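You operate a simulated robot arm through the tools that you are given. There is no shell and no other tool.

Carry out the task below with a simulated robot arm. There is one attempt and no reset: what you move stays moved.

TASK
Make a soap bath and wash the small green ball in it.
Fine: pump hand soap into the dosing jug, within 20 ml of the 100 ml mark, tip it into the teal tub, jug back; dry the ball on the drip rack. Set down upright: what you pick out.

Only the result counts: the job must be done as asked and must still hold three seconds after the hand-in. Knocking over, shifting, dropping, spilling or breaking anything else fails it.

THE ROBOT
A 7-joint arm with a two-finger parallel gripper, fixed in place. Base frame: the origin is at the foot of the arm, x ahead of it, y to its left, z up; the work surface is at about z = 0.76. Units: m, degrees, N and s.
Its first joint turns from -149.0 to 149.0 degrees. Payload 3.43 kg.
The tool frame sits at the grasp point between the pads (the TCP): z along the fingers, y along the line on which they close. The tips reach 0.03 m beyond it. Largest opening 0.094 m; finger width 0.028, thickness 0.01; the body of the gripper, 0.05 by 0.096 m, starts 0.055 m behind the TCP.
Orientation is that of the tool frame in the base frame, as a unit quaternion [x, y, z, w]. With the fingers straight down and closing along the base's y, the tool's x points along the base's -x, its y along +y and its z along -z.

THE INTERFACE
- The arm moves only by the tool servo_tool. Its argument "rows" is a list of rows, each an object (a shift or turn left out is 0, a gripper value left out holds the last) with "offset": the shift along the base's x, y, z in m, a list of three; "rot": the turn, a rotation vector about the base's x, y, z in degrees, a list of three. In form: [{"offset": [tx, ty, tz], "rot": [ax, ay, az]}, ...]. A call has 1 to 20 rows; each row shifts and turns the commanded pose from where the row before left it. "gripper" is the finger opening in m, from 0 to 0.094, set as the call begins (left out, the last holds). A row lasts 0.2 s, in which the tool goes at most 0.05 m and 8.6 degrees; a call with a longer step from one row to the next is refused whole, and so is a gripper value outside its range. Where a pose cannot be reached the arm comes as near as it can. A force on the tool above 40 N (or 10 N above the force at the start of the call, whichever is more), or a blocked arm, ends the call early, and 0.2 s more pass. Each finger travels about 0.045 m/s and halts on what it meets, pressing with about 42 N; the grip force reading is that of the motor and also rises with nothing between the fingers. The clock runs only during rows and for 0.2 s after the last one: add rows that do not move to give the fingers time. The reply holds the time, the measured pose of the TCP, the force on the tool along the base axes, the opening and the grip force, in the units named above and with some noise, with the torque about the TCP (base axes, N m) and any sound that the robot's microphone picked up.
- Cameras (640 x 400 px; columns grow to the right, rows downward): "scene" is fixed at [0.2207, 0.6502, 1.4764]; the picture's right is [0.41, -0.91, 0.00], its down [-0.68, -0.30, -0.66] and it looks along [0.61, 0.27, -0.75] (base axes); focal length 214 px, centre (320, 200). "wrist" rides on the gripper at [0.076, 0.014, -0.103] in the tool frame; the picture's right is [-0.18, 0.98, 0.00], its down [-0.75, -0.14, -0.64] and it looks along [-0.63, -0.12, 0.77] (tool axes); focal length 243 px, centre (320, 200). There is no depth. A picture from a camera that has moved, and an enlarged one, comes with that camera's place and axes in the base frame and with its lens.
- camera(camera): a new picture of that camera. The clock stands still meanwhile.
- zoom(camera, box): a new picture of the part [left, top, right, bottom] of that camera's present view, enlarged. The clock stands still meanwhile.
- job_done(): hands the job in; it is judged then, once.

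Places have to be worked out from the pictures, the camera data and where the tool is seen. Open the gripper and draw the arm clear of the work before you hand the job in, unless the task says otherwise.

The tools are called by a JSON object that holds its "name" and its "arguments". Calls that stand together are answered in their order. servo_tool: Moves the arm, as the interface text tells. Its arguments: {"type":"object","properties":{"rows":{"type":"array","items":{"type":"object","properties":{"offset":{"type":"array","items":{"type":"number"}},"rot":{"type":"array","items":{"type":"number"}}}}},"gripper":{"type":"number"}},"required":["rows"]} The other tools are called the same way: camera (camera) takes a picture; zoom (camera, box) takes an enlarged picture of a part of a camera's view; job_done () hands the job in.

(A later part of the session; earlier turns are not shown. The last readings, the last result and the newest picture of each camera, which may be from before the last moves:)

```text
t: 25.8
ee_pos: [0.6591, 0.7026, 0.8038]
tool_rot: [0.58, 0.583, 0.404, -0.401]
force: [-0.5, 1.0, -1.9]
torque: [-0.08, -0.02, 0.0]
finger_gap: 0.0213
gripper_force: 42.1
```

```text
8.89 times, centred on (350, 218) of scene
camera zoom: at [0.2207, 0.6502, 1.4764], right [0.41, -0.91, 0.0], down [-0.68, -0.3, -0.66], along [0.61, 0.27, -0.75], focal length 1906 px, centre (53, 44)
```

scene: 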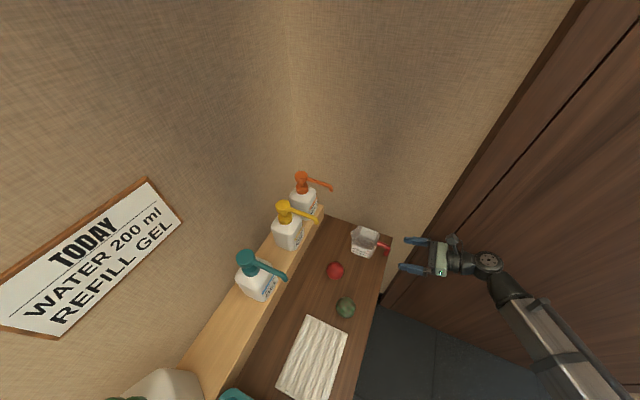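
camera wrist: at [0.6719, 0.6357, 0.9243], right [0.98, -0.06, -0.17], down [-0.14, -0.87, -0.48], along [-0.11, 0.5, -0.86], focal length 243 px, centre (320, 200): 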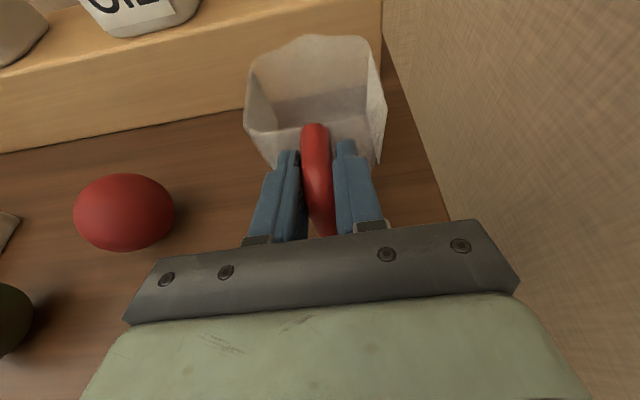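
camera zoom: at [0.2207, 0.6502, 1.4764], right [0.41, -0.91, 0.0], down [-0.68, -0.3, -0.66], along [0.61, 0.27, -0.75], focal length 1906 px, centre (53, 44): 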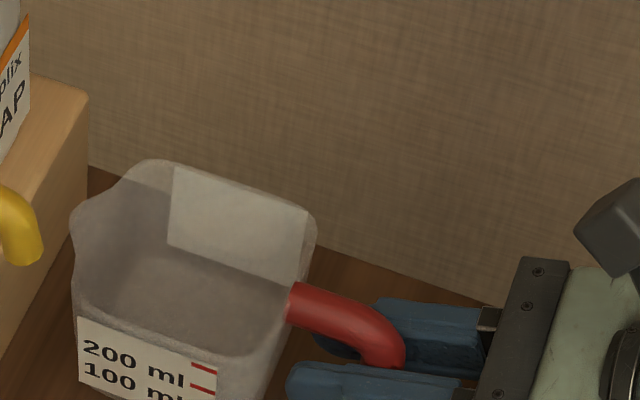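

This time the jug lifted with the tool (Fz about -2 N, so it weighs 0.2–0.3 kg). I'll hold for two seconds to see whether it creeps down.

{"name": "servo_tool", "arguments": {"rows": [{}, {}, {}, {}, {}, {}, {}, {}, {}, {}]}}

{"name": "zoom", "arguments": {"camera": "wrist", "box": [210, 20, 430, 250]}}

{"name": "zoom", "arguments": {"camera": "scene", "box": [315, 195, 385, 240]}}

```text
t: 28.0
ee_pos: [0.6573, 0.7021, 0.8031]
tool_rot: [0.579, 0.584, 0.403, -0.402]
force: [-0.1, -0.5, -1.0]
torque: [0.0, -0.01, 0.01]
finger_gap: 0.021
gripper_force: 41.8
```

```text
1.74 times, centred on (320, 135) of wrist
camera zoom: at [0.6718, 0.6334, 0.9111], right [0.98, -0.06, -0.17], down [-0.14, -0.87, -0.48], along [-0.11, 0.5, -0.86], focal length 422 px, centre (320, 313)
```

zoom: 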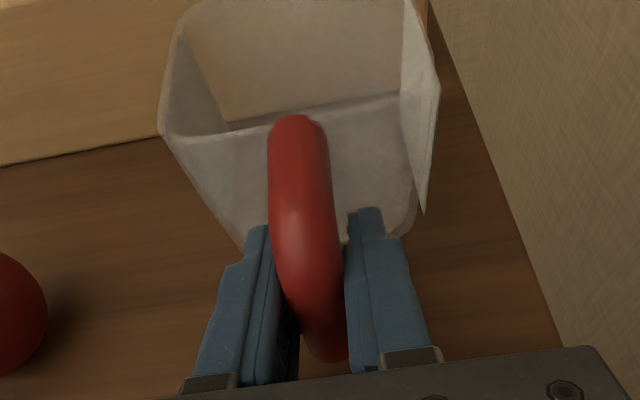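

```text
8.89 times, centred on (350, 218) of scene
camera zoom: at [0.2207, 0.6502, 1.4764], right [0.41, -0.91, 0.0], down [-0.68, -0.3, -0.66], along [0.61, 0.27, -0.75], focal length 1906 px, centre (53, 44)
```

zoom: 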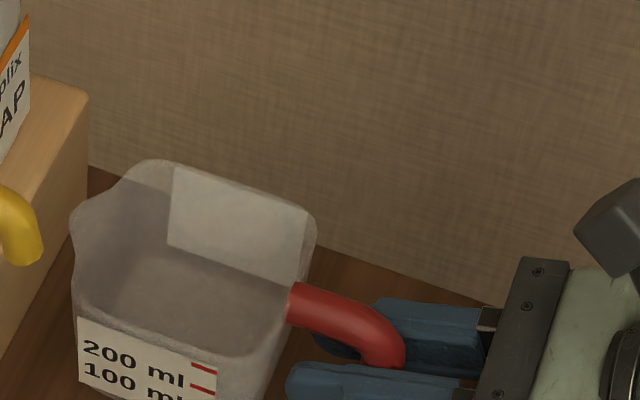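

No creep at all. I'll test the same grip with a higher lift and a lateral move away from the shelf before trusting it with liquid.

{"name": "servo_tool", "arguments": {"rows": [{"offset": [0, 0, 0.005]}, {"offset": [0, -0.002, 0.006]}, {"offset": [0, -0.004, 0.006]}, {"offset": [0, -0.006, 0.006]}, {"offset": [0, -0.01, 0.006]}, {"offset": [0, -0.01, 0.004]}, {"offset": [0, -0.01, 0]}, {}]}}

{"name": "zoom", "arguments": {"camera": "wrist", "box": [210, 20, 430, 250]}}

{"name": "zoom", "arguments": {"camera": "scene", "box": [270, 150, 430, 270]}}

```text
t: 29.8
ee_pos: [0.6577, 0.6598, 0.8365]
tool_rot: [0.579, 0.583, 0.404, -0.402]
force: [0.2, -0.9, -0.1]
torque: [-0.09, 0.02, -0.01]
finger_gap: 0.0214
gripper_force: 41.9
```

```text
1.74 times, centred on (320, 135) of wrist
camera zoom: at [0.6717, 0.5914, 0.9446], right [0.98, -0.06, -0.17], down [-0.14, -0.87, -0.48], along [-0.11, 0.5, -0.86], focal length 422 px, centre (320, 313)
```

zoom: 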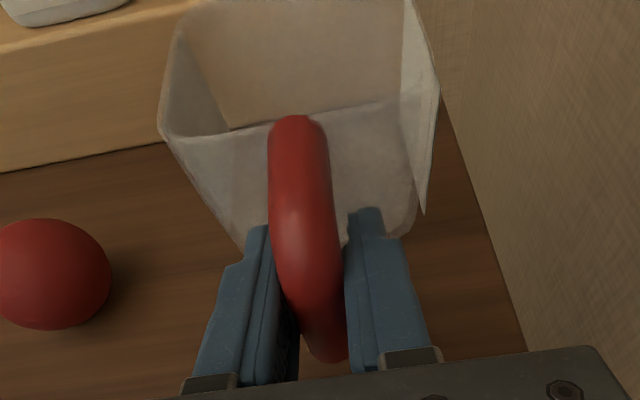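

```text
3.33 times, centred on (350, 210) of scene
camera zoom: at [0.2207, 0.6502, 1.4764], right [0.41, -0.91, 0.0], down [-0.68, -0.3, -0.66], along [0.61, 0.27, -0.75], focal length 715 px, centre (220, 167)
```

zoom: 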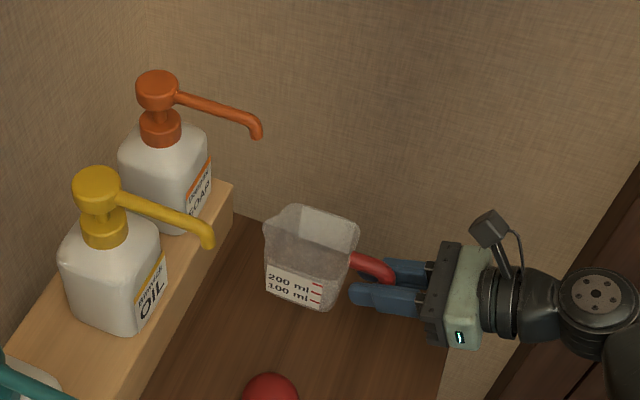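

The grip is solid now: the jug's pose in the hand hasn't changed. I'll carry it slowly back under the spout and set it down with its centre at about (0.658, 0.788).

{"name": "servo_tool", "arguments": {"rows": [{"offset": [0, 0.008, 0]}, {"offset": [0, 0.012, -0.004]}, {"offset": [0, 0.012, -0.006]}, {"offset": [0, 0.008, -0.008]}, {"offset": [0, 0.003, -0.008]}, {"offset": [0, 0, -0.008]}, {"offset": [0, 0, -0.005]}, {"offset": [0, 0, -0.002]}, {}]}}

{"name": "zoom", "arguments": {"camera": "wrist", "box": [210, 20, 430, 250]}}

{"name": "zoom", "arguments": {"camera": "scene", "box": [270, 150, 430, 270]}}

```text
t: 31.8
ee_pos: [0.658, 0.7031, 0.7951]
tool_rot: [0.58, 0.582, 0.404, -0.401]
force: [-0.9, 0.1, 0.2]
torque: [0.08, 0.07, -0.01]
finger_gap: 0.0213
gripper_force: 41.5
```

```text
1.74 times, centred on (320, 135) of wrist
camera zoom: at [0.6714, 0.6345, 0.9034], right [0.98, -0.06, -0.17], down [-0.14, -0.87, -0.48], along [-0.11, 0.5, -0.86], focal length 422 px, centre (320, 313)
```

zoom: 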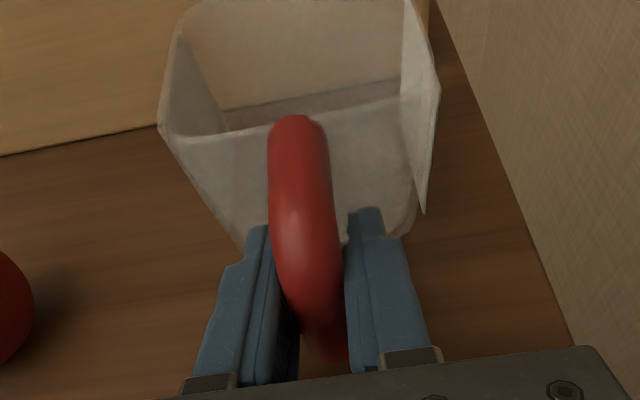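

```text
3.33 times, centred on (350, 210) of scene
camera zoom: at [0.2207, 0.6502, 1.4764], right [0.41, -0.91, 0.0], down [-0.68, -0.3, -0.66], along [0.61, 0.27, -0.75], focal length 715 px, centre (220, 167)
```

zoom: 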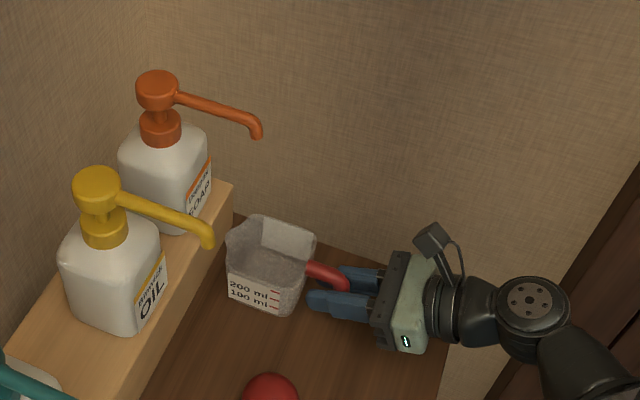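

The jug is resting on the table (vertical force near zero). I'll open the gripper, wait, and back straight out in -y.

{"name": "servo_tool", "arguments": {"gripper": 0.06, "rows": [{}, {}, {}, {}, {"offset": [0, -0.01, 0]}, {"offset": [0, -0.02, 0.002]}, {"offset": [0, -0.025, 0.005]}, {"offset": [0, -0.025, 0.01]}, {"offset": [0, -0.02, 0.015]}, {"offset": [0, -0.01, 0.02]}, {"offset": [0, -0.01, 0.03]}, {"offset": [0, 0, 0.04]}, {"offset": [0, 0, 0.04]}, {"offset": [0, 0, 0.03]}]}}

{"name": "camera", "arguments": {"camera": "wrist"}}

{"name": "zoom", "arguments": {"camera": "scene", "box": [270, 150, 430, 270]}}

```text
t: 34.8
ee_pos: [0.6592, 0.5827, 0.988]
tool_rot: [0.581, 0.583, 0.404, -0.4]
force: [-0.3, -1.1, -0.5]
torque: [-0.01, -0.01, 0.0]
finger_gap: 0.0601
gripper_force: 0.1
```

```text
taken
camera wrist: at [0.6723, 0.5142, 1.0949], right [0.98, -0.06, -0.17], down [-0.14, -0.87, -0.48], along [-0.11, 0.49, -0.86], focal length 243 px, centre (320, 200)
```

wrist: 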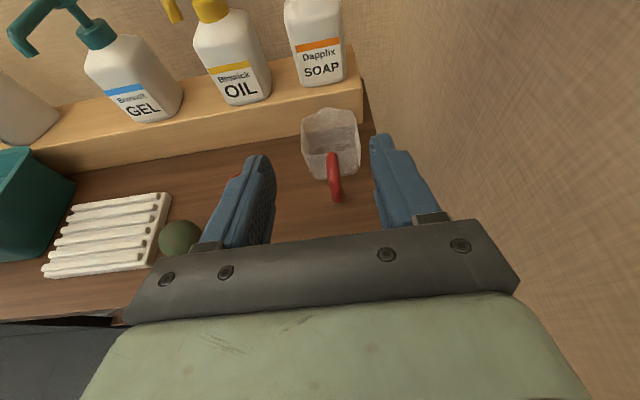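

```text
3.33 times, centred on (350, 210) of scene
camera zoom: at [0.2207, 0.6502, 1.4764], right [0.41, -0.91, 0.0], down [-0.68, -0.3, -0.66], along [0.61, 0.27, -0.75], focal length 715 px, centre (220, 167)
```

zoom: 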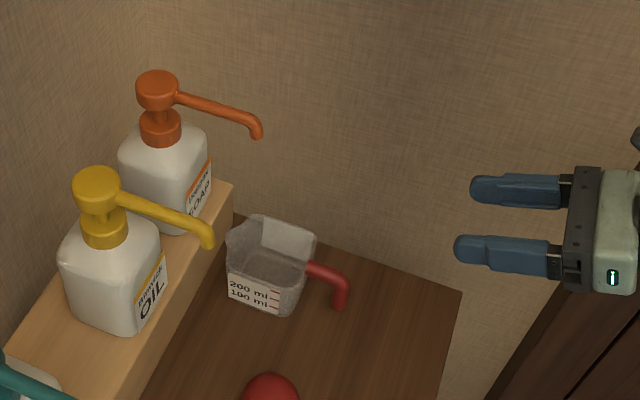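

The jug stands upright below the spout with its opening up. Next I close the empty fingers and rise to look at the soap pump from above and in front.

{"name": "servo_tool", "arguments": {"gripper": 0.0, "rows": [{"offset": [0, 0, 0.03]}, {"offset": [0, 0, 0.045]}, {"offset": [0, 0, 0.045]}, {"offset": [0, 0, 0.045]}, {"offset": [0, 0.01, 0.04]}, {"offset": [0, 0.03, 0.02]}, {"offset": [0, 0.035, 0]}, {"offset": [0, 0.035, 0]}, {"offset": [0, 0.025, 0]}, {"offset": [0, 0.01, 0]}]}}

{"name": "camera", "arguments": {"camera": "wrist"}}

{"name": "camera", "arguments": {"camera": "scene"}}

```text
t: 37.0
ee_pos: [0.6571, 0.7273, 1.2118]
tool_rot: [0.581, 0.582, 0.405, -0.4]
force: [-0.1, -0.3, 0.1]
torque: [0.02, 0.02, 0.02]
finger_gap: 0.0002
gripper_force: 33.1
```

```text
taken
camera wrist: at [0.6716, 0.6597, 1.3201], right [0.98, -0.06, -0.17], down [-0.14, -0.87, -0.48], along [-0.11, 0.49, -0.86], focal length 243 px, centre (320, 200)
```

wrist: 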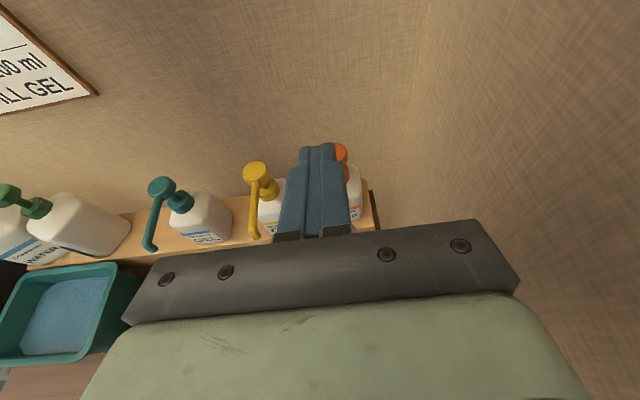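

```text
taken
```

scene: 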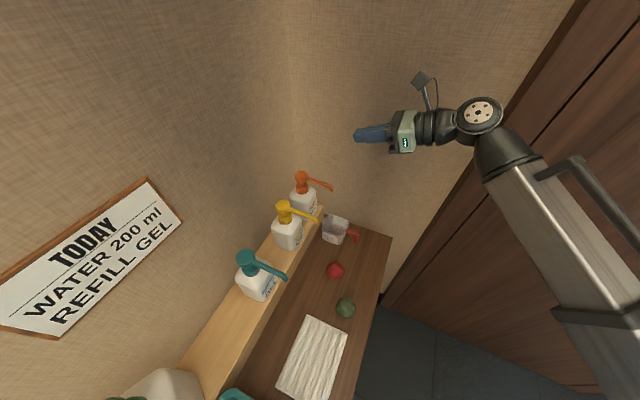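

The closed fingers hide the pump. I'll open them so I can see the soap pump between them and measure it.

{"name": "servo_tool", "arguments": {"gripper": 0.09, "rows": [{"offset": [0, 0, 0]}, {}, {}, {}, {}]}}

{"name": "zoom", "arguments": {"camera": "wrist", "box": [220, 110, 420, 240]}}

```text
t: 38.2
ee_pos: [0.6584, 0.7279, 1.2128]
tool_rot: [0.58, 0.583, 0.404, -0.401]
force: [-0.8, -0.1, -1.0]
torque: [0.01, -0.01, 0.02]
finger_gap: 0.09
gripper_force: 0.0
```

```text
3.08 times, centred on (320, 175) of wrist
camera zoom: at [0.6716, 0.6593, 1.3203], right [0.98, -0.06, -0.17], down [-0.14, -0.87, -0.48], along [-0.11, 0.5, -0.86], focal length 746 px, centre (320, 277)
```

zoom: 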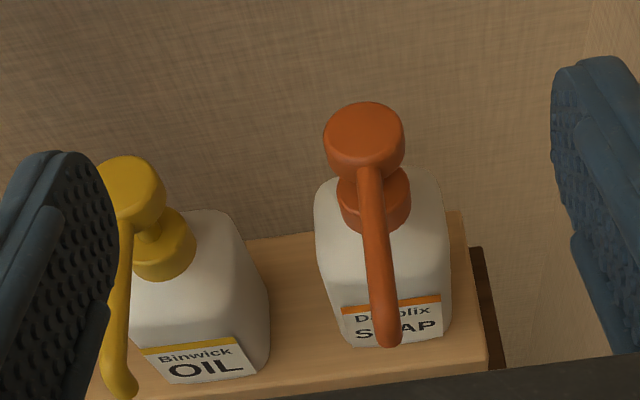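

Two sightlines put the soap pump's head top at about (0.660, 0.912, 1.019) and its spout outlet at (0.661, 0.807), which is over the jug's opening. I'll close the fingers, tilt the tool to 45° and hover about 50 mm above the head.

{"name": "servo_tool", "arguments": {"gripper": 0.0, "rows": [{"offset": [0, 0.01, 0], "rot": [-6.25, 0, 0]}, {"offset": [0, 0.02, 0], "rot": [-6.25, 0, 0]}, {"offset": [0, 0.025, -0.01], "rot": [-6.25, 0, 0]}, {"offset": [0, 0.03, -0.02], "rot": [-6.25, 0, 0]}, {"offset": [0, 0.03, -0.025]}, {"offset": [0.002, 0.03, -0.025]}, {"offset": [0, 0.02, -0.02]}, {"offset": [0, 0.004, -0.01]}, {}]}}

{"name": "camera", "arguments": {"camera": "wrist"}}

{"name": "zoom", "arguments": {"camera": "scene", "box": [270, 110, 430, 260]}}

```text
t: 40.2
ee_pos: [0.6593, 0.8973, 1.1016]
tool_rot: [0.653, 0.656, 0.269, -0.266]
force: [-0.4, -0.1, -0.4]
torque: [0.0, -0.02, 0.0]
finger_gap: 0.0002
gripper_force: 33.4
```

```text
taken
camera wrist: at [0.6736, 0.8804, 1.2297], right [0.98, -0.13, -0.12], down [-0.14, -0.99, -0.07], along [-0.11, 0.09, -0.99], focal length 243 px, centre (320, 200)
```

wrist: 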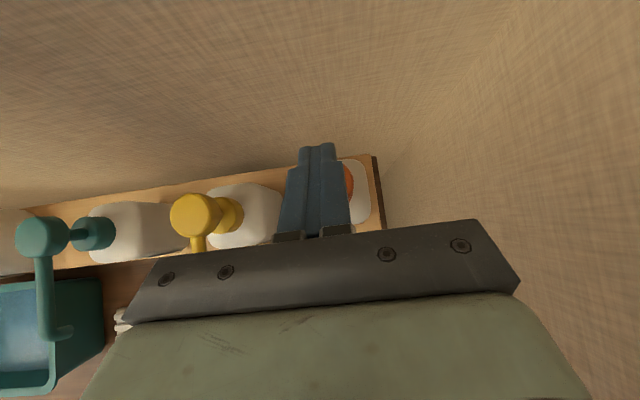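

```text
2.67 times, centred on (350, 185) of scene
camera zoom: at [0.2207, 0.6502, 1.4764], right [0.41, -0.91, 0.0], down [-0.68, -0.3, -0.66], along [0.61, 0.27, -0.75], focal length 572 px, centre (240, 240)
```

zoom: 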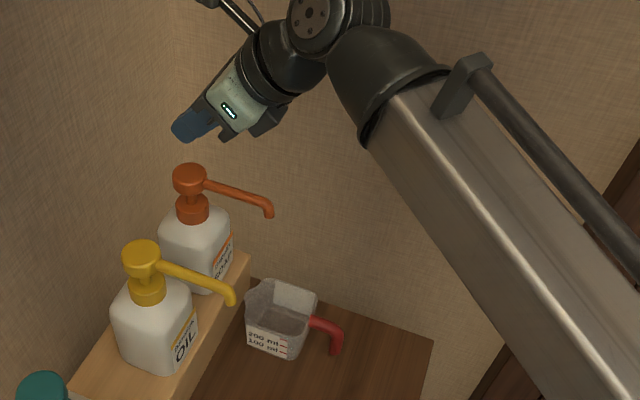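

The fingertip is right over the orange head. I'll descend quickly for 40 mm and then in 3 mm steps, watching the force.

{"name": "servo_tool", "arguments": {"rows": [{"offset": [0, 0.001, -0.01]}, {"offset": [0, 0, -0.012]}, {"offset": [0, 0, -0.01]}, {"offset": [0, 0, -0.008]}, {"offset": [0, 0, -0.004]}, {"offset": [0, 0, -0.003]}, {}]}}

{"name": "zoom", "arguments": {"camera": "scene", "box": [280, 140, 380, 210]}}

{"name": "zoom", "arguments": {"camera": "wrist", "box": [240, 120, 400, 240]}}

```text
t: 41.8
ee_pos: [0.6594, 0.8982, 1.0563]
tool_rot: [0.652, 0.657, 0.268, -0.268]
force: [-0.1, -1.2, 2.2]
torque: [0.0, -0.02, 0.0]
finger_gap: 0.0
gripper_force: 33.5
```

```text
5.71 times, centred on (330, 175) of scene
camera zoom: at [0.2207, 0.6502, 1.4764], right [0.41, -0.91, 0.0], down [-0.68, -0.3, -0.66], along [0.61, 0.27, -0.75], focal length 1226 px, centre (263, 343)
```

zoom: 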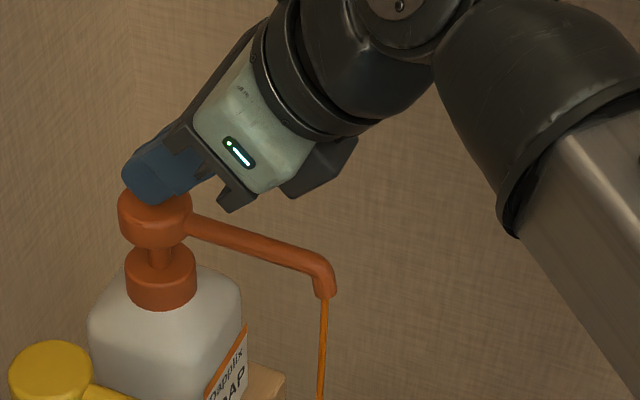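

```text
3.33 times, centred on (320, 180) of wrist
camera zoom: at [0.6733, 0.8812, 1.1825], right [0.98, -0.13, -0.12], down [-0.14, -0.99, -0.07], along [-0.11, 0.09, -0.99], focal length 809 px, centre (320, 267)
```

zoom: 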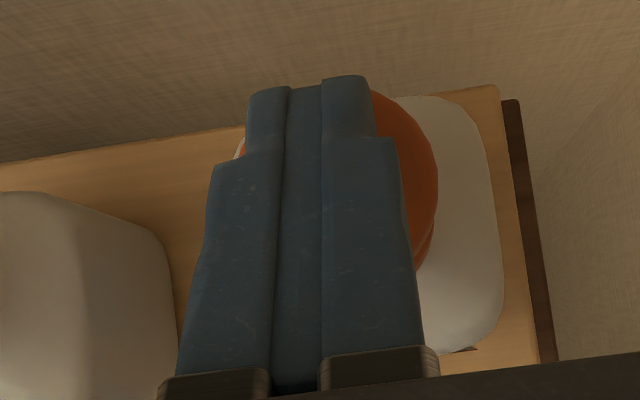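

The pump is already giving: a thin orange stream falls from the spout, at only 2 N. I'll check where it lands and the jug's level before anything else (the clock is stopped).

{"name": "zoom", "arguments": {"camera": "scene", "box": [300, 170, 400, 260]}}

{"name": "camera", "arguments": {"camera": "scene"}}

```text
4.44 times, centred on (350, 215) of scene
camera zoom: at [0.2207, 0.6502, 1.4764], right [0.41, -0.91, 0.0], down [-0.68, -0.3, -0.66], along [0.61, 0.27, -0.75], focal length 953 px, centre (187, 133)
```

zoom: 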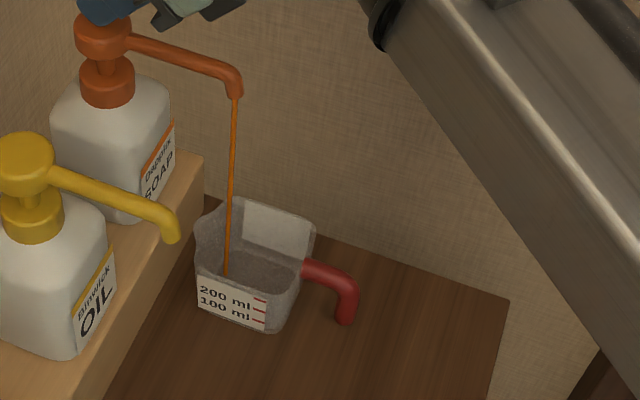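

```text
taken
```

scene: 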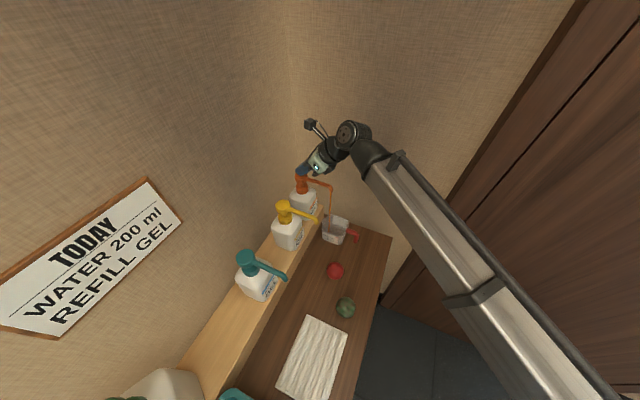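

The stream lands inside the jug. I'll lift off at once to stop it and measure how much one short press gives.

{"name": "servo_tool", "arguments": {"rows": [{"offset": [0, 0, 0.012]}, {"offset": [0, 0, 0.012]}, {}]}}

{"name": "zoom", "arguments": {"camera": "scene", "box": [315, 190, 385, 240]}}

{"name": "zoom", "arguments": {"camera": "scene", "box": [280, 140, 380, 210]}}

```text
t: 42.6
ee_pos: [0.6606, 0.8967, 1.0795]
tool_rot: [0.653, 0.656, 0.269, -0.266]
force: [-0.2, 0.4, -0.2]
torque: [0.01, 0.02, 0.0]
finger_gap: 0.0
gripper_force: 33.6
```

```text
8.00 times, centred on (350, 215) of scene
camera zoom: at [0.2207, 0.6502, 1.4764], right [0.41, -0.91, 0.0], down [-0.68, -0.3, -0.66], along [0.61, 0.27, -0.75], focal length 1716 px, centre (80, 80)
```

zoom: 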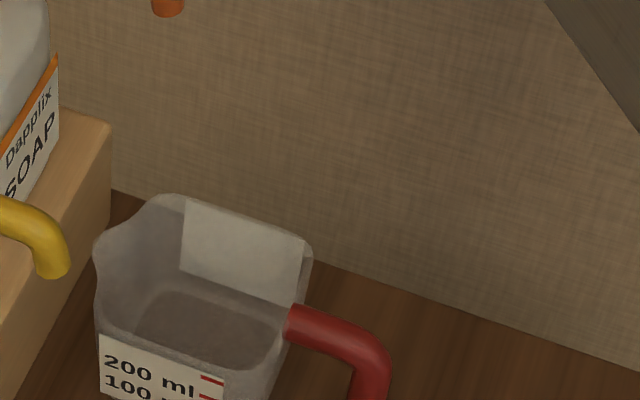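

```text
5.71 times, centred on (330, 175) of scene
camera zoom: at [0.2207, 0.6502, 1.4764], right [0.41, -0.91, 0.0], down [-0.68, -0.3, -0.66], along [0.61, 0.27, -0.75], focal length 1226 px, centre (263, 343)
```

zoom: 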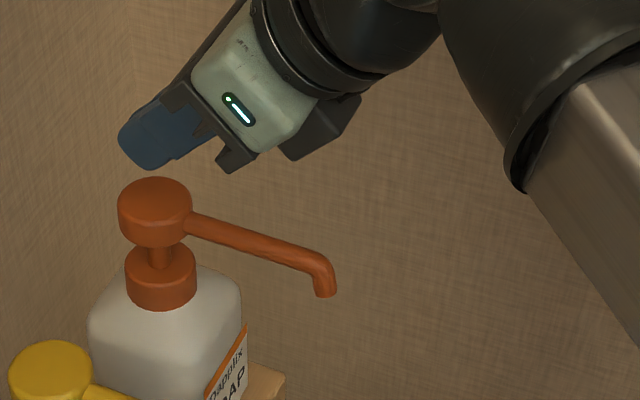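

Head is back up and only a trace went in, so the dose seems to follow the stroke. I'll press deeper in small steps and read force and stream at the bottom.

{"name": "servo_tool", "arguments": {"rows": [{"offset": [0, 0, -0.012]}, {"offset": [0, 0, -0.01]}, {"offset": [0, 0, -0.004]}, {"offset": [0, 0, -0.004]}, {"offset": [0, 0, -0.004]}]}}

{"name": "zoom", "arguments": {"camera": "scene", "box": [280, 140, 380, 210]}}

{"name": "zoom", "arguments": {"camera": "scene", "box": [315, 190, 385, 240]}}

```text
t: 43.8
ee_pos: [0.6602, 0.8978, 1.0461]
tool_rot: [0.653, 0.657, 0.268, -0.265]
force: [2.5, -1.9, 5.6]
torque: [0.01, -0.02, 0.0]
finger_gap: 0.0
gripper_force: 32.9
```

```text
5.71 times, centred on (330, 175) of scene
camera zoom: at [0.2207, 0.6502, 1.4764], right [0.41, -0.91, 0.0], down [-0.68, -0.3, -0.66], along [0.61, 0.27, -0.75], focal length 1226 px, centre (263, 343)
```

zoom: 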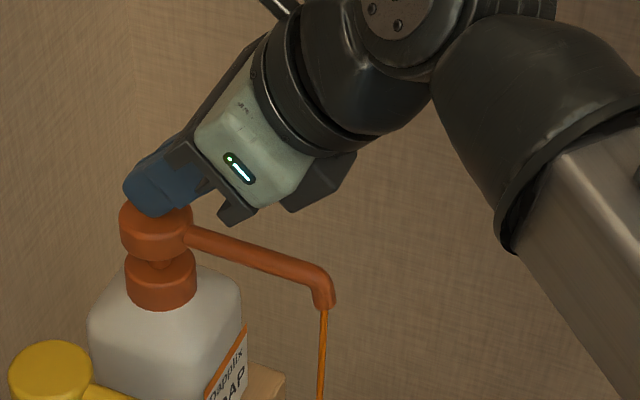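

```text
8.00 times, centred on (350, 215) of scene
camera zoom: at [0.2207, 0.6502, 1.4764], right [0.41, -0.91, 0.0], down [-0.68, -0.3, -0.66], along [0.61, 0.27, -0.75], focal length 1716 px, centre (80, 80)
```

zoom: 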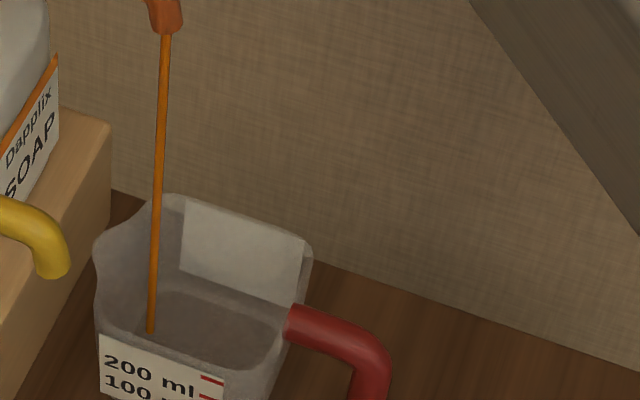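

Stream is steady, force 5.6 N, and the stem isn't fully down yet. I'll keep pressing in 3 mm steps to the end of the stroke, then check.

{"name": "servo_tool", "arguments": {"rows": [{"offset": [0, 0, -0.003]}, {"offset": [0, 0, -0.003]}, {"offset": [0, 0, -0.002]}]}}

{"name": "zoom", "arguments": {"camera": "scene", "box": [280, 140, 380, 210]}}

{"name": "zoom", "arguments": {"camera": "scene", "box": [315, 190, 385, 240]}}

```text
t: 44.6
ee_pos: [0.6596, 0.8982, 1.0389]
tool_rot: [0.652, 0.657, 0.268, -0.266]
force: [1.1, 1.8, 7.0]
torque: [0.15, 0.0, -0.03]
finger_gap: 0.0003
gripper_force: 32.8
```

```text
5.71 times, centred on (330, 175) of scene
camera zoom: at [0.2207, 0.6502, 1.4764], right [0.41, -0.91, 0.0], down [-0.68, -0.3, -0.66], along [0.61, 0.27, -0.75], focal length 1226 px, centre (263, 343)
```

zoom: 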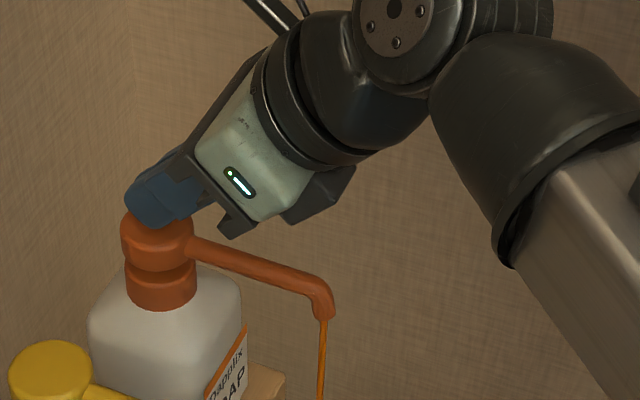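

```text
8.00 times, centred on (350, 215) of scene
camera zoom: at [0.2207, 0.6502, 1.4764], right [0.41, -0.91, 0.0], down [-0.68, -0.3, -0.66], along [0.61, 0.27, -0.75], focal length 1716 px, centre (80, 80)
```

zoom: 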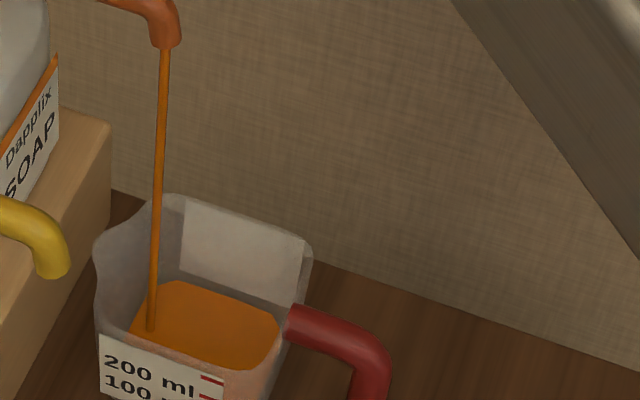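

Soap now shows in the jug. I'll lift off to stop the flow and then read the level properly.

{"name": "servo_tool", "arguments": {"rows": [{"offset": [0, 0, 0.012]}, {"offset": [0, 0, 0.015]}, {"offset": [0, 0, 0.012]}, {}]}}

{"name": "zoom", "arguments": {"camera": "scene", "box": [315, 200, 375, 250]}}

{"name": "zoom", "arguments": {"camera": "scene", "box": [280, 140, 380, 210]}}

```text
t: 45.6
ee_pos: [0.6589, 0.8968, 1.0762]
tool_rot: [0.653, 0.657, 0.268, -0.265]
force: [0.1, -0.3, -0.1]
torque: [0.01, -0.01, 0.0]
finger_gap: 0.0
gripper_force: 33.0
```

```text
8.00 times, centred on (345, 225) of scene
camera zoom: at [0.2207, 0.6502, 1.4764], right [0.41, -0.91, 0.0], down [-0.68, -0.3, -0.66], along [0.61, 0.27, -0.75], focal length 1716 px, centre (120, 0)
```

zoom: 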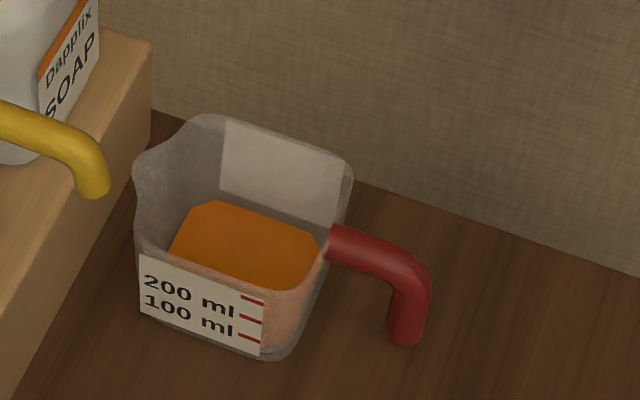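

```text
5.71 times, centred on (330, 175) of scene
camera zoom: at [0.2207, 0.6502, 1.4764], right [0.41, -0.91, 0.0], down [-0.68, -0.3, -0.66], along [0.61, 0.27, -0.75], focal length 1226 px, centre (263, 343)
```

zoom: 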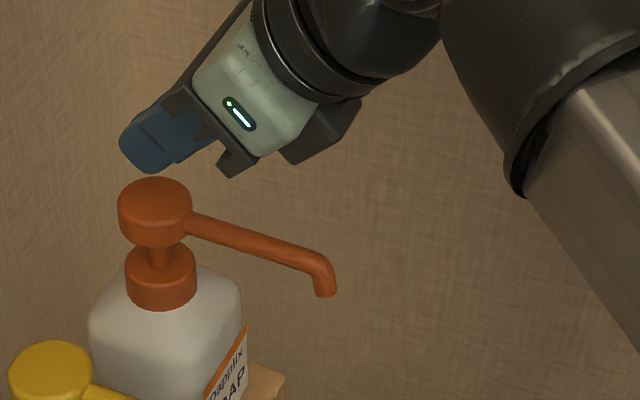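

The printed "100 ml" lines up with the lowest red mark. To read the level fairly, I'll back away and look at the jug from a low angle in front, with the fingers open.

{"name": "servo_tool", "arguments": {"gripper": 0.09, "rows": [{"offset": [0, -0.01, 0.03]}, {"offset": [-0.005, -0.03, 0.02]}, {"offset": [-0.01, -0.045, 0], "rot": [5.6, 0, 0]}, {"offset": [-0.01, -0.045, 0], "rot": [5.6, 0, 0]}, {"offset": [-0.01, -0.045, 0], "rot": [5.6, 0, 0]}, {"offset": [-0.01, -0.045, 0], "rot": [5.6, 0, 0]}, {"offset": [-0.01, -0.045, -0.01], "rot": [5.6, 0, 0]}, {"offset": [-0.01, -0.04, -0.02], "rot": [5.6, 0, 0]}, {"offset": [-0.01, -0.035, -0.025], "rot": [5.6, 0, 0]}, {"offset": [-0.01, -0.02, -0.03], "rot": [5.6, 0, 0]}, {"offset": [-0.015, -0.01, -0.03], "rot": [5.6, 0, 0]}, {"offset": [-0.02, 0, -0.03], "rot": [5.6, 0, 0]}, {"offset": [-0.02, 0, -0.02], "rot": [0, 0, -7.25]}, {"offset": [-0.02, 0, -0.01], "rot": [0, 0, -7.25]}, {"offset": [-0.005, 0, 0], "rot": [0, 0, -7.25]}, {"offset": [0, 0, 0], "rot": [0, 0, -7.25]}]}}

{"name": "camera", "arguments": {"camera": "wrist"}}

{"name": "camera", "arguments": {"camera": "scene"}}

```text
t: 49.0
ee_pos: [0.4954, 0.5292, 0.9492]
tool_rot: [0.552, 0.326, 0.663, -0.387]
force: [1.1, 0.2, 0.7]
torque: [0.02, -0.02, 0.0]
finger_gap: 0.0902
gripper_force: 0.0
```

```text
taken
camera wrist: at [0.4524, 0.4237, 1.0074], right [0.87, -0.45, -0.18], down [-0.36, -0.37, -0.86], along [0.32, 0.81, -0.48], focal length 243 px, centre (320, 200)
```

wrist: 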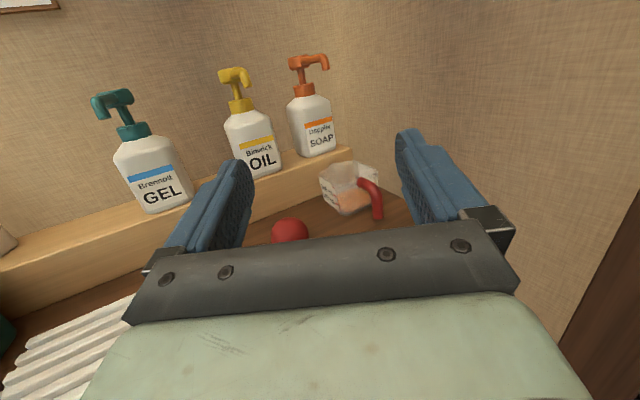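

```text
taken
```

scene: 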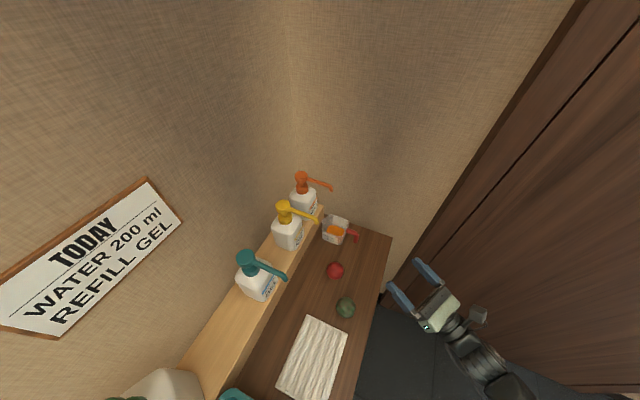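

The view is good; I'll enlarge the jug to read the level.

{"name": "zoom", "arguments": {"camera": "wrist", "box": [310, 150, 390, 230]}}

{"name": "zoom", "arguments": {"camera": "scene", "box": [318, 208, 363, 248]}}

```text
5.00 times, centred on (350, 190) of wrist
camera zoom: at [0.4524, 0.4237, 1.0074], right [0.87, -0.45, -0.18], down [-0.36, -0.37, -0.86], along [0.32, 0.81, -0.48], focal length 1213 px, centre (170, 250)
```

zoom: 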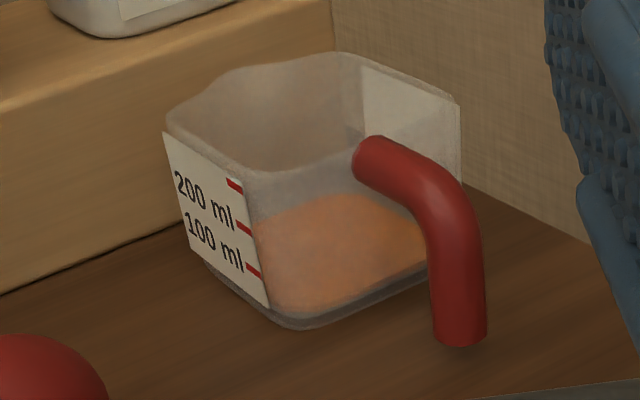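

```text
10.00 times, centred on (340, 228) of scene
camera zoom: at [0.2207, 0.6502, 1.4764], right [0.41, -0.91, 0.0], down [-0.68, -0.3, -0.66], along [0.61, 0.27, -0.75], focal length 2145 px, centre (115, -80)
```

zoom: 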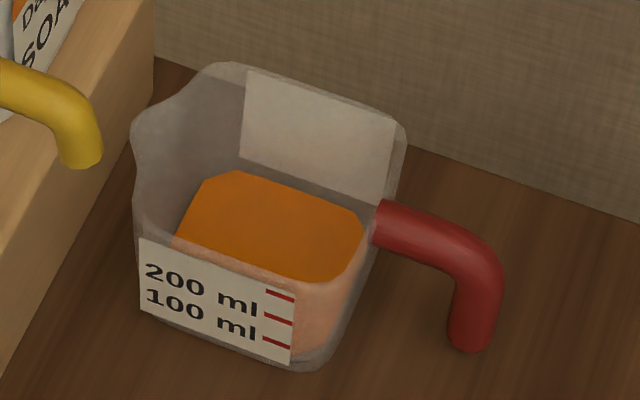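

The orange level looks a little under the lowest (100 ml) mark. I'll enlarge further to compare the liquid surface with that mark.

{"name": "zoom", "arguments": {"camera": "wrist", "box": [325, 175, 375, 220]}}

{"name": "zoom", "arguments": {"camera": "scene", "box": [325, 218, 357, 246]}}

```text
8.89 times, centred on (350, 198) of wrist
camera zoom: at [0.4524, 0.4237, 1.0074], right [0.87, -0.45, -0.18], down [-0.36, -0.37, -0.86], along [0.32, 0.81, -0.48], focal length 2157 px, centre (53, 222)
```

zoom: 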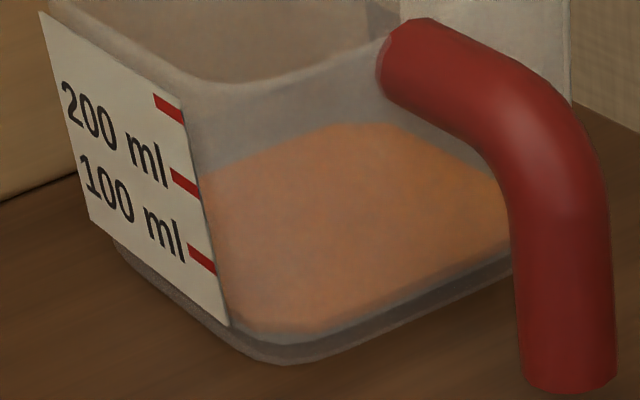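

```text
14.29 times, centred on (341, 232) of scene
camera zoom: at [0.2207, 0.6502, 1.4764], right [0.41, -0.91, 0.0], down [-0.68, -0.3, -0.66], along [0.61, 0.27, -0.75], focal length 3064 px, centre (20, -257)
```

zoom: 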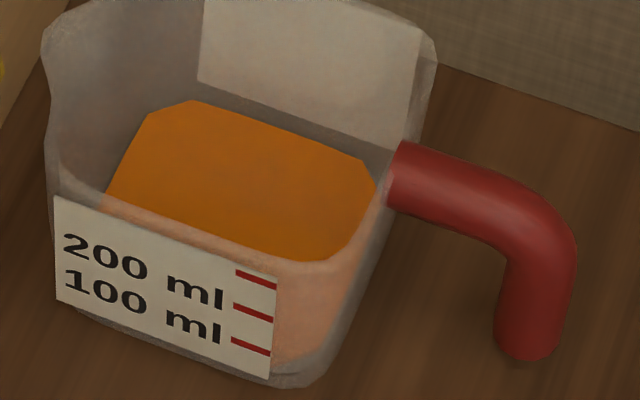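

By my geometry the level is somewhere around 30–60 ml, which is too uncertain. I'll roll the hand so the camera sits low at the side and looks almost level at the jug and its marks; this also tests the roll direction I'd use for pouring.

{"name": "servo_tool", "arguments": {"rows": [{"rot": [0, 0, 8.5]}, {"rot": [0, 0, 8.5]}, {"rot": [0, 0, 8.5]}, {"rot": [0, 0, 8.5]}, {"rot": [-6.97, -0.61, 0]}, {"rot": [-6.97, -0.61, 0]}, {"rot": [-6.97, -0.61, 0]}, {"rot": [0.704, -8.044, 1.424]}, {"rot": [0.704, -8.044, 1.424]}, {"rot": [0.704, -8.044, 1.424]}, {"rot": [0.704, -8.044, 1.424]}, {"rot": [0.704, -8.044, 1.424]}, {"rot": [0.704, -8.044, 1.424]}, {"rot": [0.704, -8.044, 1.424]}, {"rot": [0.704, -8.044, 1.424]}, {"rot": [0.704, -8.044, 1.424]}, {"rot": [0.704, -8.044, 1.424]}, {"rot": [0.704, -8.044, 1.424]}]}}

{"name": "camera", "arguments": {"camera": "wrist"}}

{"name": "camera", "arguments": {"camera": "scene"}}

```text
t: 52.8
ee_pos: [0.4942, 0.5292, 0.9528]
tool_rot: [-0.034, 0.765, 0.643, -0.021]
force: [-0.2, 0.2, -0.4]
torque: [-0.02, -0.02, -0.03]
finger_gap: 0.09
gripper_force: 0.1
```

```text
taken
camera wrist: at [0.4264, 0.4245, 0.9828], right [0.16, 0.18, 0.97], down [0.8, -0.6, -0.02], along [0.57, 0.78, -0.24], focal length 243 px, centre (320, 200)
```

wrist: 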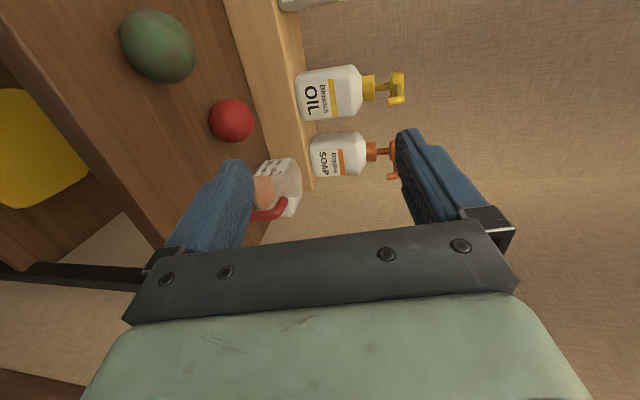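

```text
taken
```

scene: 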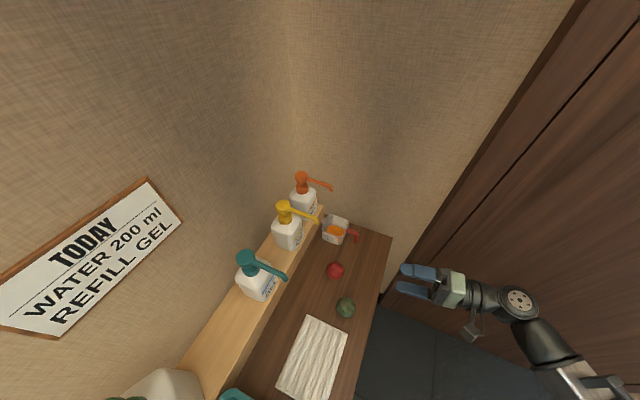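

The roll works freely. Now I'll lower the hand about 0.10 m so the camera is closer to the jug's height.

{"name": "servo_tool", "arguments": {"rows": [{"offset": [0, 0.005, -0.02]}, {"offset": [0, 0.008, -0.025]}, {"offset": [0, 0.01, -0.025]}, {"offset": [0, 0.005, -0.02]}, {"offset": [0, 0.0, -0.01]}]}}

{"name": "camera", "arguments": {"camera": "wrist"}}

```text
t: 54.0
ee_pos: [0.4947, 0.5563, 0.8526]
tool_rot: [-0.032, 0.765, 0.642, -0.021]
force: [-0.1, -0.3, -0.4]
torque: [0.0, 0.02, 0.0]
finger_gap: 0.0898
gripper_force: 0.0
```

```text
taken
camera wrist: at [0.4269, 0.4528, 0.8837], right [0.16, 0.18, 0.97], down [0.8, -0.6, -0.02], along [0.57, 0.78, -0.24], focal length 243 px, centre (320, 200)
```

wrist: 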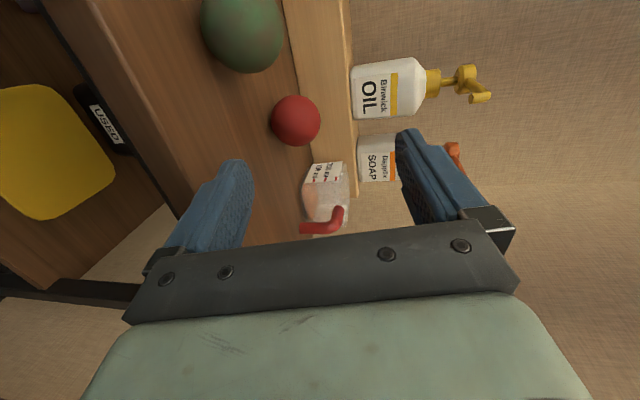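

Good low-angle view; enlarging the jug now.

{"name": "zoom", "arguments": {"camera": "wrist", "box": [285, 150, 365, 240]}}

{"name": "zoom", "arguments": {"camera": "wrist", "box": [297, 157, 353, 230]}}

```text
4.44 times, centred on (325, 195) of wrist
camera zoom: at [0.4269, 0.4528, 0.8837], right [0.16, 0.18, 0.97], down [0.8, -0.6, -0.02], along [0.57, 0.78, -0.24], focal length 1078 px, centre (298, 222)
```

zoom: 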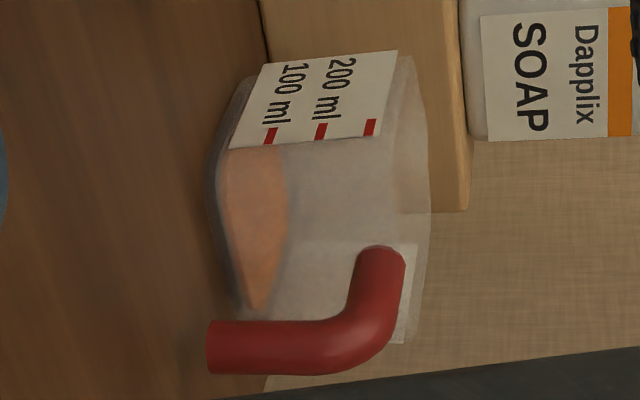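

```text
5.48 times, centred on (325, 194) of wrist
camera zoom: at [0.4269, 0.4528, 0.8837], right [0.16, 0.18, 0.97], down [0.8, -0.6, -0.02], along [0.57, 0.78, -0.24], focal length 1329 px, centre (293, 236)
```

zoom: 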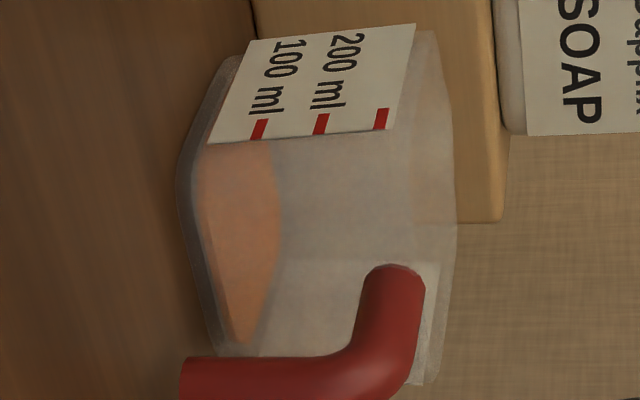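

In this near-level view the soap film sits close to the jug's floor: about 10–20 ml, well below the 100 ml mark, so each full stroke gives perhaps 15–20 ml. I'll go back to the pump: up, roll back, tilt to 45° again.

{"name": "servo_tool", "arguments": {"gripper": 0.0, "rows": [{"offset": [0, -0.01, 0.03]}, {"offset": [0, -0.01, 0.04]}, {"offset": [0, 0, 0.04]}, {"offset": [0.005, 0, 0.02], "rot": [-0.704, 8.044, -1.424]}, {"offset": [0.01, 0, 0.01], "rot": [-0.704, 8.044, -1.424]}, {"offset": [0.01, 0, 0.01], "rot": [-0.704, 8.044, -1.424]}, {"offset": [0.01, 0.01, 0.01], "rot": [-0.704, 8.044, -1.424]}, {"offset": [0.01, 0.01, 0.01], "rot": [-0.704, 8.044, -1.424]}, {"offset": [0.015, 0.015, 0.01], "rot": [-0.704, 8.044, -1.424]}, {"offset": [0.015, 0.015, 0.01], "rot": [-0.704, 8.044, -1.424]}, {"offset": [0.015, 0.02, 0.01], "rot": [-0.704, 8.044, -1.424]}, {"offset": [0.015, 0.02, 0.01], "rot": [-0.704, 8.044, -1.424]}, {"offset": [0.015, 0.02, 0.01], "rot": [-0.704, 8.044, -1.424]}, {"offset": [0.015, 0.02, 0.01], "rot": [-0.704, 8.044, -1.424]}, {"offset": [0.015, 0.02, 0.005], "rot": [-6.97, -0.61, 0]}, {"offset": [0.015, 0.02, 0.005], "rot": [-6.97, -0.61, 0]}, {"offset": [0.0, 0.02, 0.005], "rot": [-6.97, -0.61, 0]}, {"offset": [0, 0.02, 0], "rot": [-6.97, -0.61, 0]}, {"offset": [0, 0.02, 0], "rot": [-6.97, -0.61, 0]}, {"offset": [0, 0.02, 0], "rot": [0, 0, -5]}]}}

```text
t: 58.2
ee_pos: [0.6595, 0.7848, 1.0966]
tool_rot: [0.653, 0.657, 0.267, -0.266]
force: [0.2, -0.5, -0.2]
torque: [0.02, -0.01, 0.01]
finger_gap: 0.0001
gripper_force: 33.4
```

Orientation matches the earlier pressing pose. I'll move over the head to z = 1.066 and make two full strokes to the same depth as before.

{"name": "servo_tool", "arguments": {"rows": [{"offset": [0, 0.03, 0]}, {"offset": [0, 0.04, 0]}, {"offset": [0, 0.033, -0.005]}, {"offset": [0, 0.0098, -0.015]}, {"offset": [0, 0, -0.0106]}, {}]}}

{"name": "servo_tool", "arguments": {"rows": [{"offset": [0, 0, -0.01]}, {"offset": [0, 0, -0.009]}, {"offset": [0, 0, -0.0085]}, {}, {"offset": [0, 0, 0.0095]}, {"offset": [0, 0, 0.01]}, {"offset": [0, 0, 0.008]}, {}, {"offset": [0, 0, -0.01]}, {"offset": [0, 0, -0.009]}, {"offset": [0, 0, -0.0085]}, {}, {"offset": [0, 0, 0.0095]}, {"offset": [0, 0, 0.01]}, {"offset": [0, 0, 0.008]}, {}]}}

{"name": "zoom", "arguments": {"camera": "scene", "box": [325, 218, 357, 246]}}

{"name": "zoom", "arguments": {"camera": "scene", "box": [280, 140, 380, 240]}}

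```text
t: 59.6
ee_pos: [0.6599, 0.8979, 1.0653]
tool_rot: [0.653, 0.656, 0.268, -0.265]
force: [0.3, -0.2, 0.7]
torque: [0.02, 0.02, 0.01]
finger_gap: 0.0
gripper_force: 33.0
```

```text
t: 63.0
ee_pos: [0.6591, 0.8991, 1.0645]
tool_rot: [0.653, 0.657, 0.268, -0.266]
force: [0.0, -0.2, -0.5]
torque: [0.03, -0.06, -0.01]
finger_gap: 0.0
gripper_force: 33.3
```

```text
14.29 times, centred on (341, 232) of scene
camera zoom: at [0.2207, 0.6502, 1.4764], right [0.41, -0.91, 0.0], down [-0.68, -0.3, -0.66], along [0.61, 0.27, -0.75], focal length 3064 px, centre (20, -257)
```

zoom: 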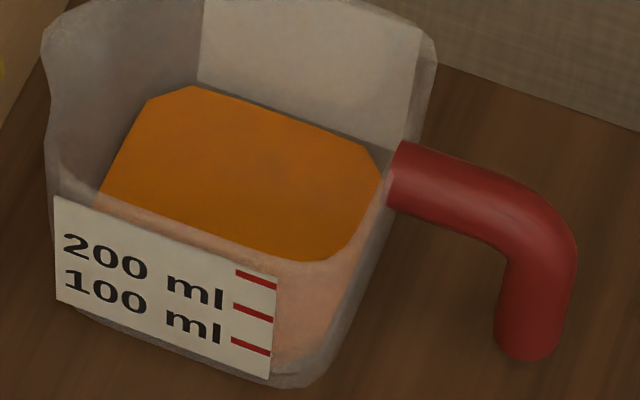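

```text
4.00 times, centred on (330, 190) of scene
camera zoom: at [0.2207, 0.6502, 1.4764], right [0.41, -0.91, 0.0], down [-0.68, -0.3, -0.66], along [0.61, 0.27, -0.75], focal length 858 px, centre (280, 240)
```

zoom: 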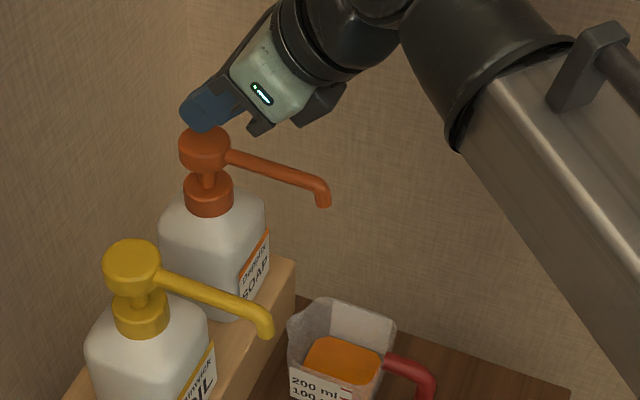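

The surface rose about 14 px for two strokes, i.e. roughly 16 ml per stroke, so I estimate about 50 ml now. I'll make two more strokes and then measure.

{"name": "servo_tool", "arguments": {"rows": [{"offset": [0, 0, -0.01]}, {"offset": [0, 0, -0.009]}, {"offset": [0, 0, -0.0085]}, {}, {"offset": [0, 0, 0.0095]}, {"offset": [0, 0, 0.01]}, {"offset": [0, 0, 0.008]}, {}, {"offset": [0, 0, -0.01]}, {"offset": [0, 0, -0.009]}, {"offset": [0, 0, -0.0085]}, {}, {"offset": [0, 0, 0.0095]}, {"offset": [0, 0, 0.01]}, {"offset": [0, 0, 0.008]}, {}]}}

{"name": "zoom", "arguments": {"camera": "scene", "box": [325, 218, 357, 246]}}

{"name": "zoom", "arguments": {"camera": "scene", "box": [280, 140, 380, 240]}}

```text
t: 66.4
ee_pos: [0.6602, 0.8992, 1.0654]
tool_rot: [0.653, 0.656, 0.268, -0.266]
force: [-0.7, 0.3, 0.3]
torque: [-0.01, 0.03, 0.02]
finger_gap: 0.0001
gripper_force: 33.1
```

```text
14.29 times, centred on (341, 232) of scene
camera zoom: at [0.2207, 0.6502, 1.4764], right [0.41, -0.91, 0.0], down [-0.68, -0.3, -0.66], along [0.61, 0.27, -0.75], focal length 3064 px, centre (20, -257)
```

zoom: 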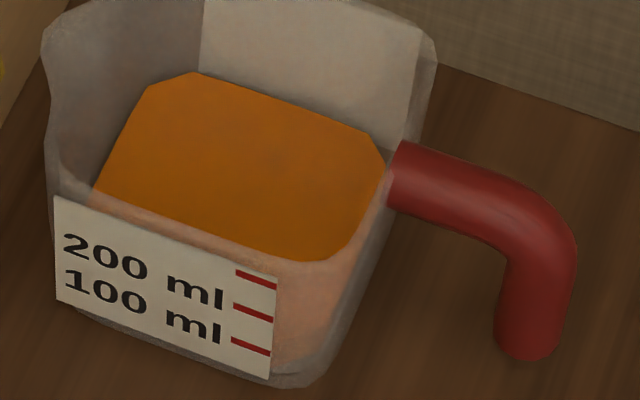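

```text
4.00 times, centred on (330, 190) of scene
camera zoom: at [0.2207, 0.6502, 1.4764], right [0.41, -0.91, 0.0], down [-0.68, -0.3, -0.66], along [0.61, 0.27, -0.75], focal length 858 px, centre (280, 240)
```

zoom: 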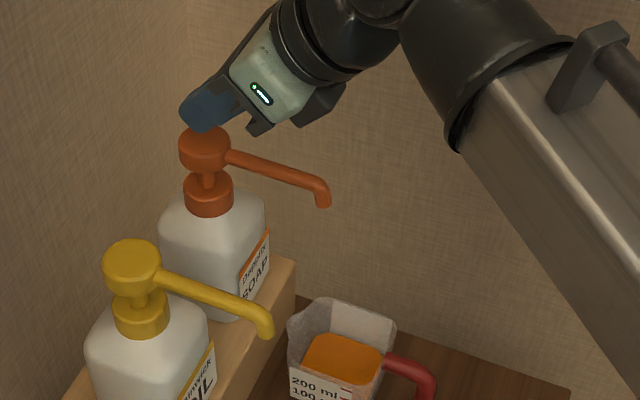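

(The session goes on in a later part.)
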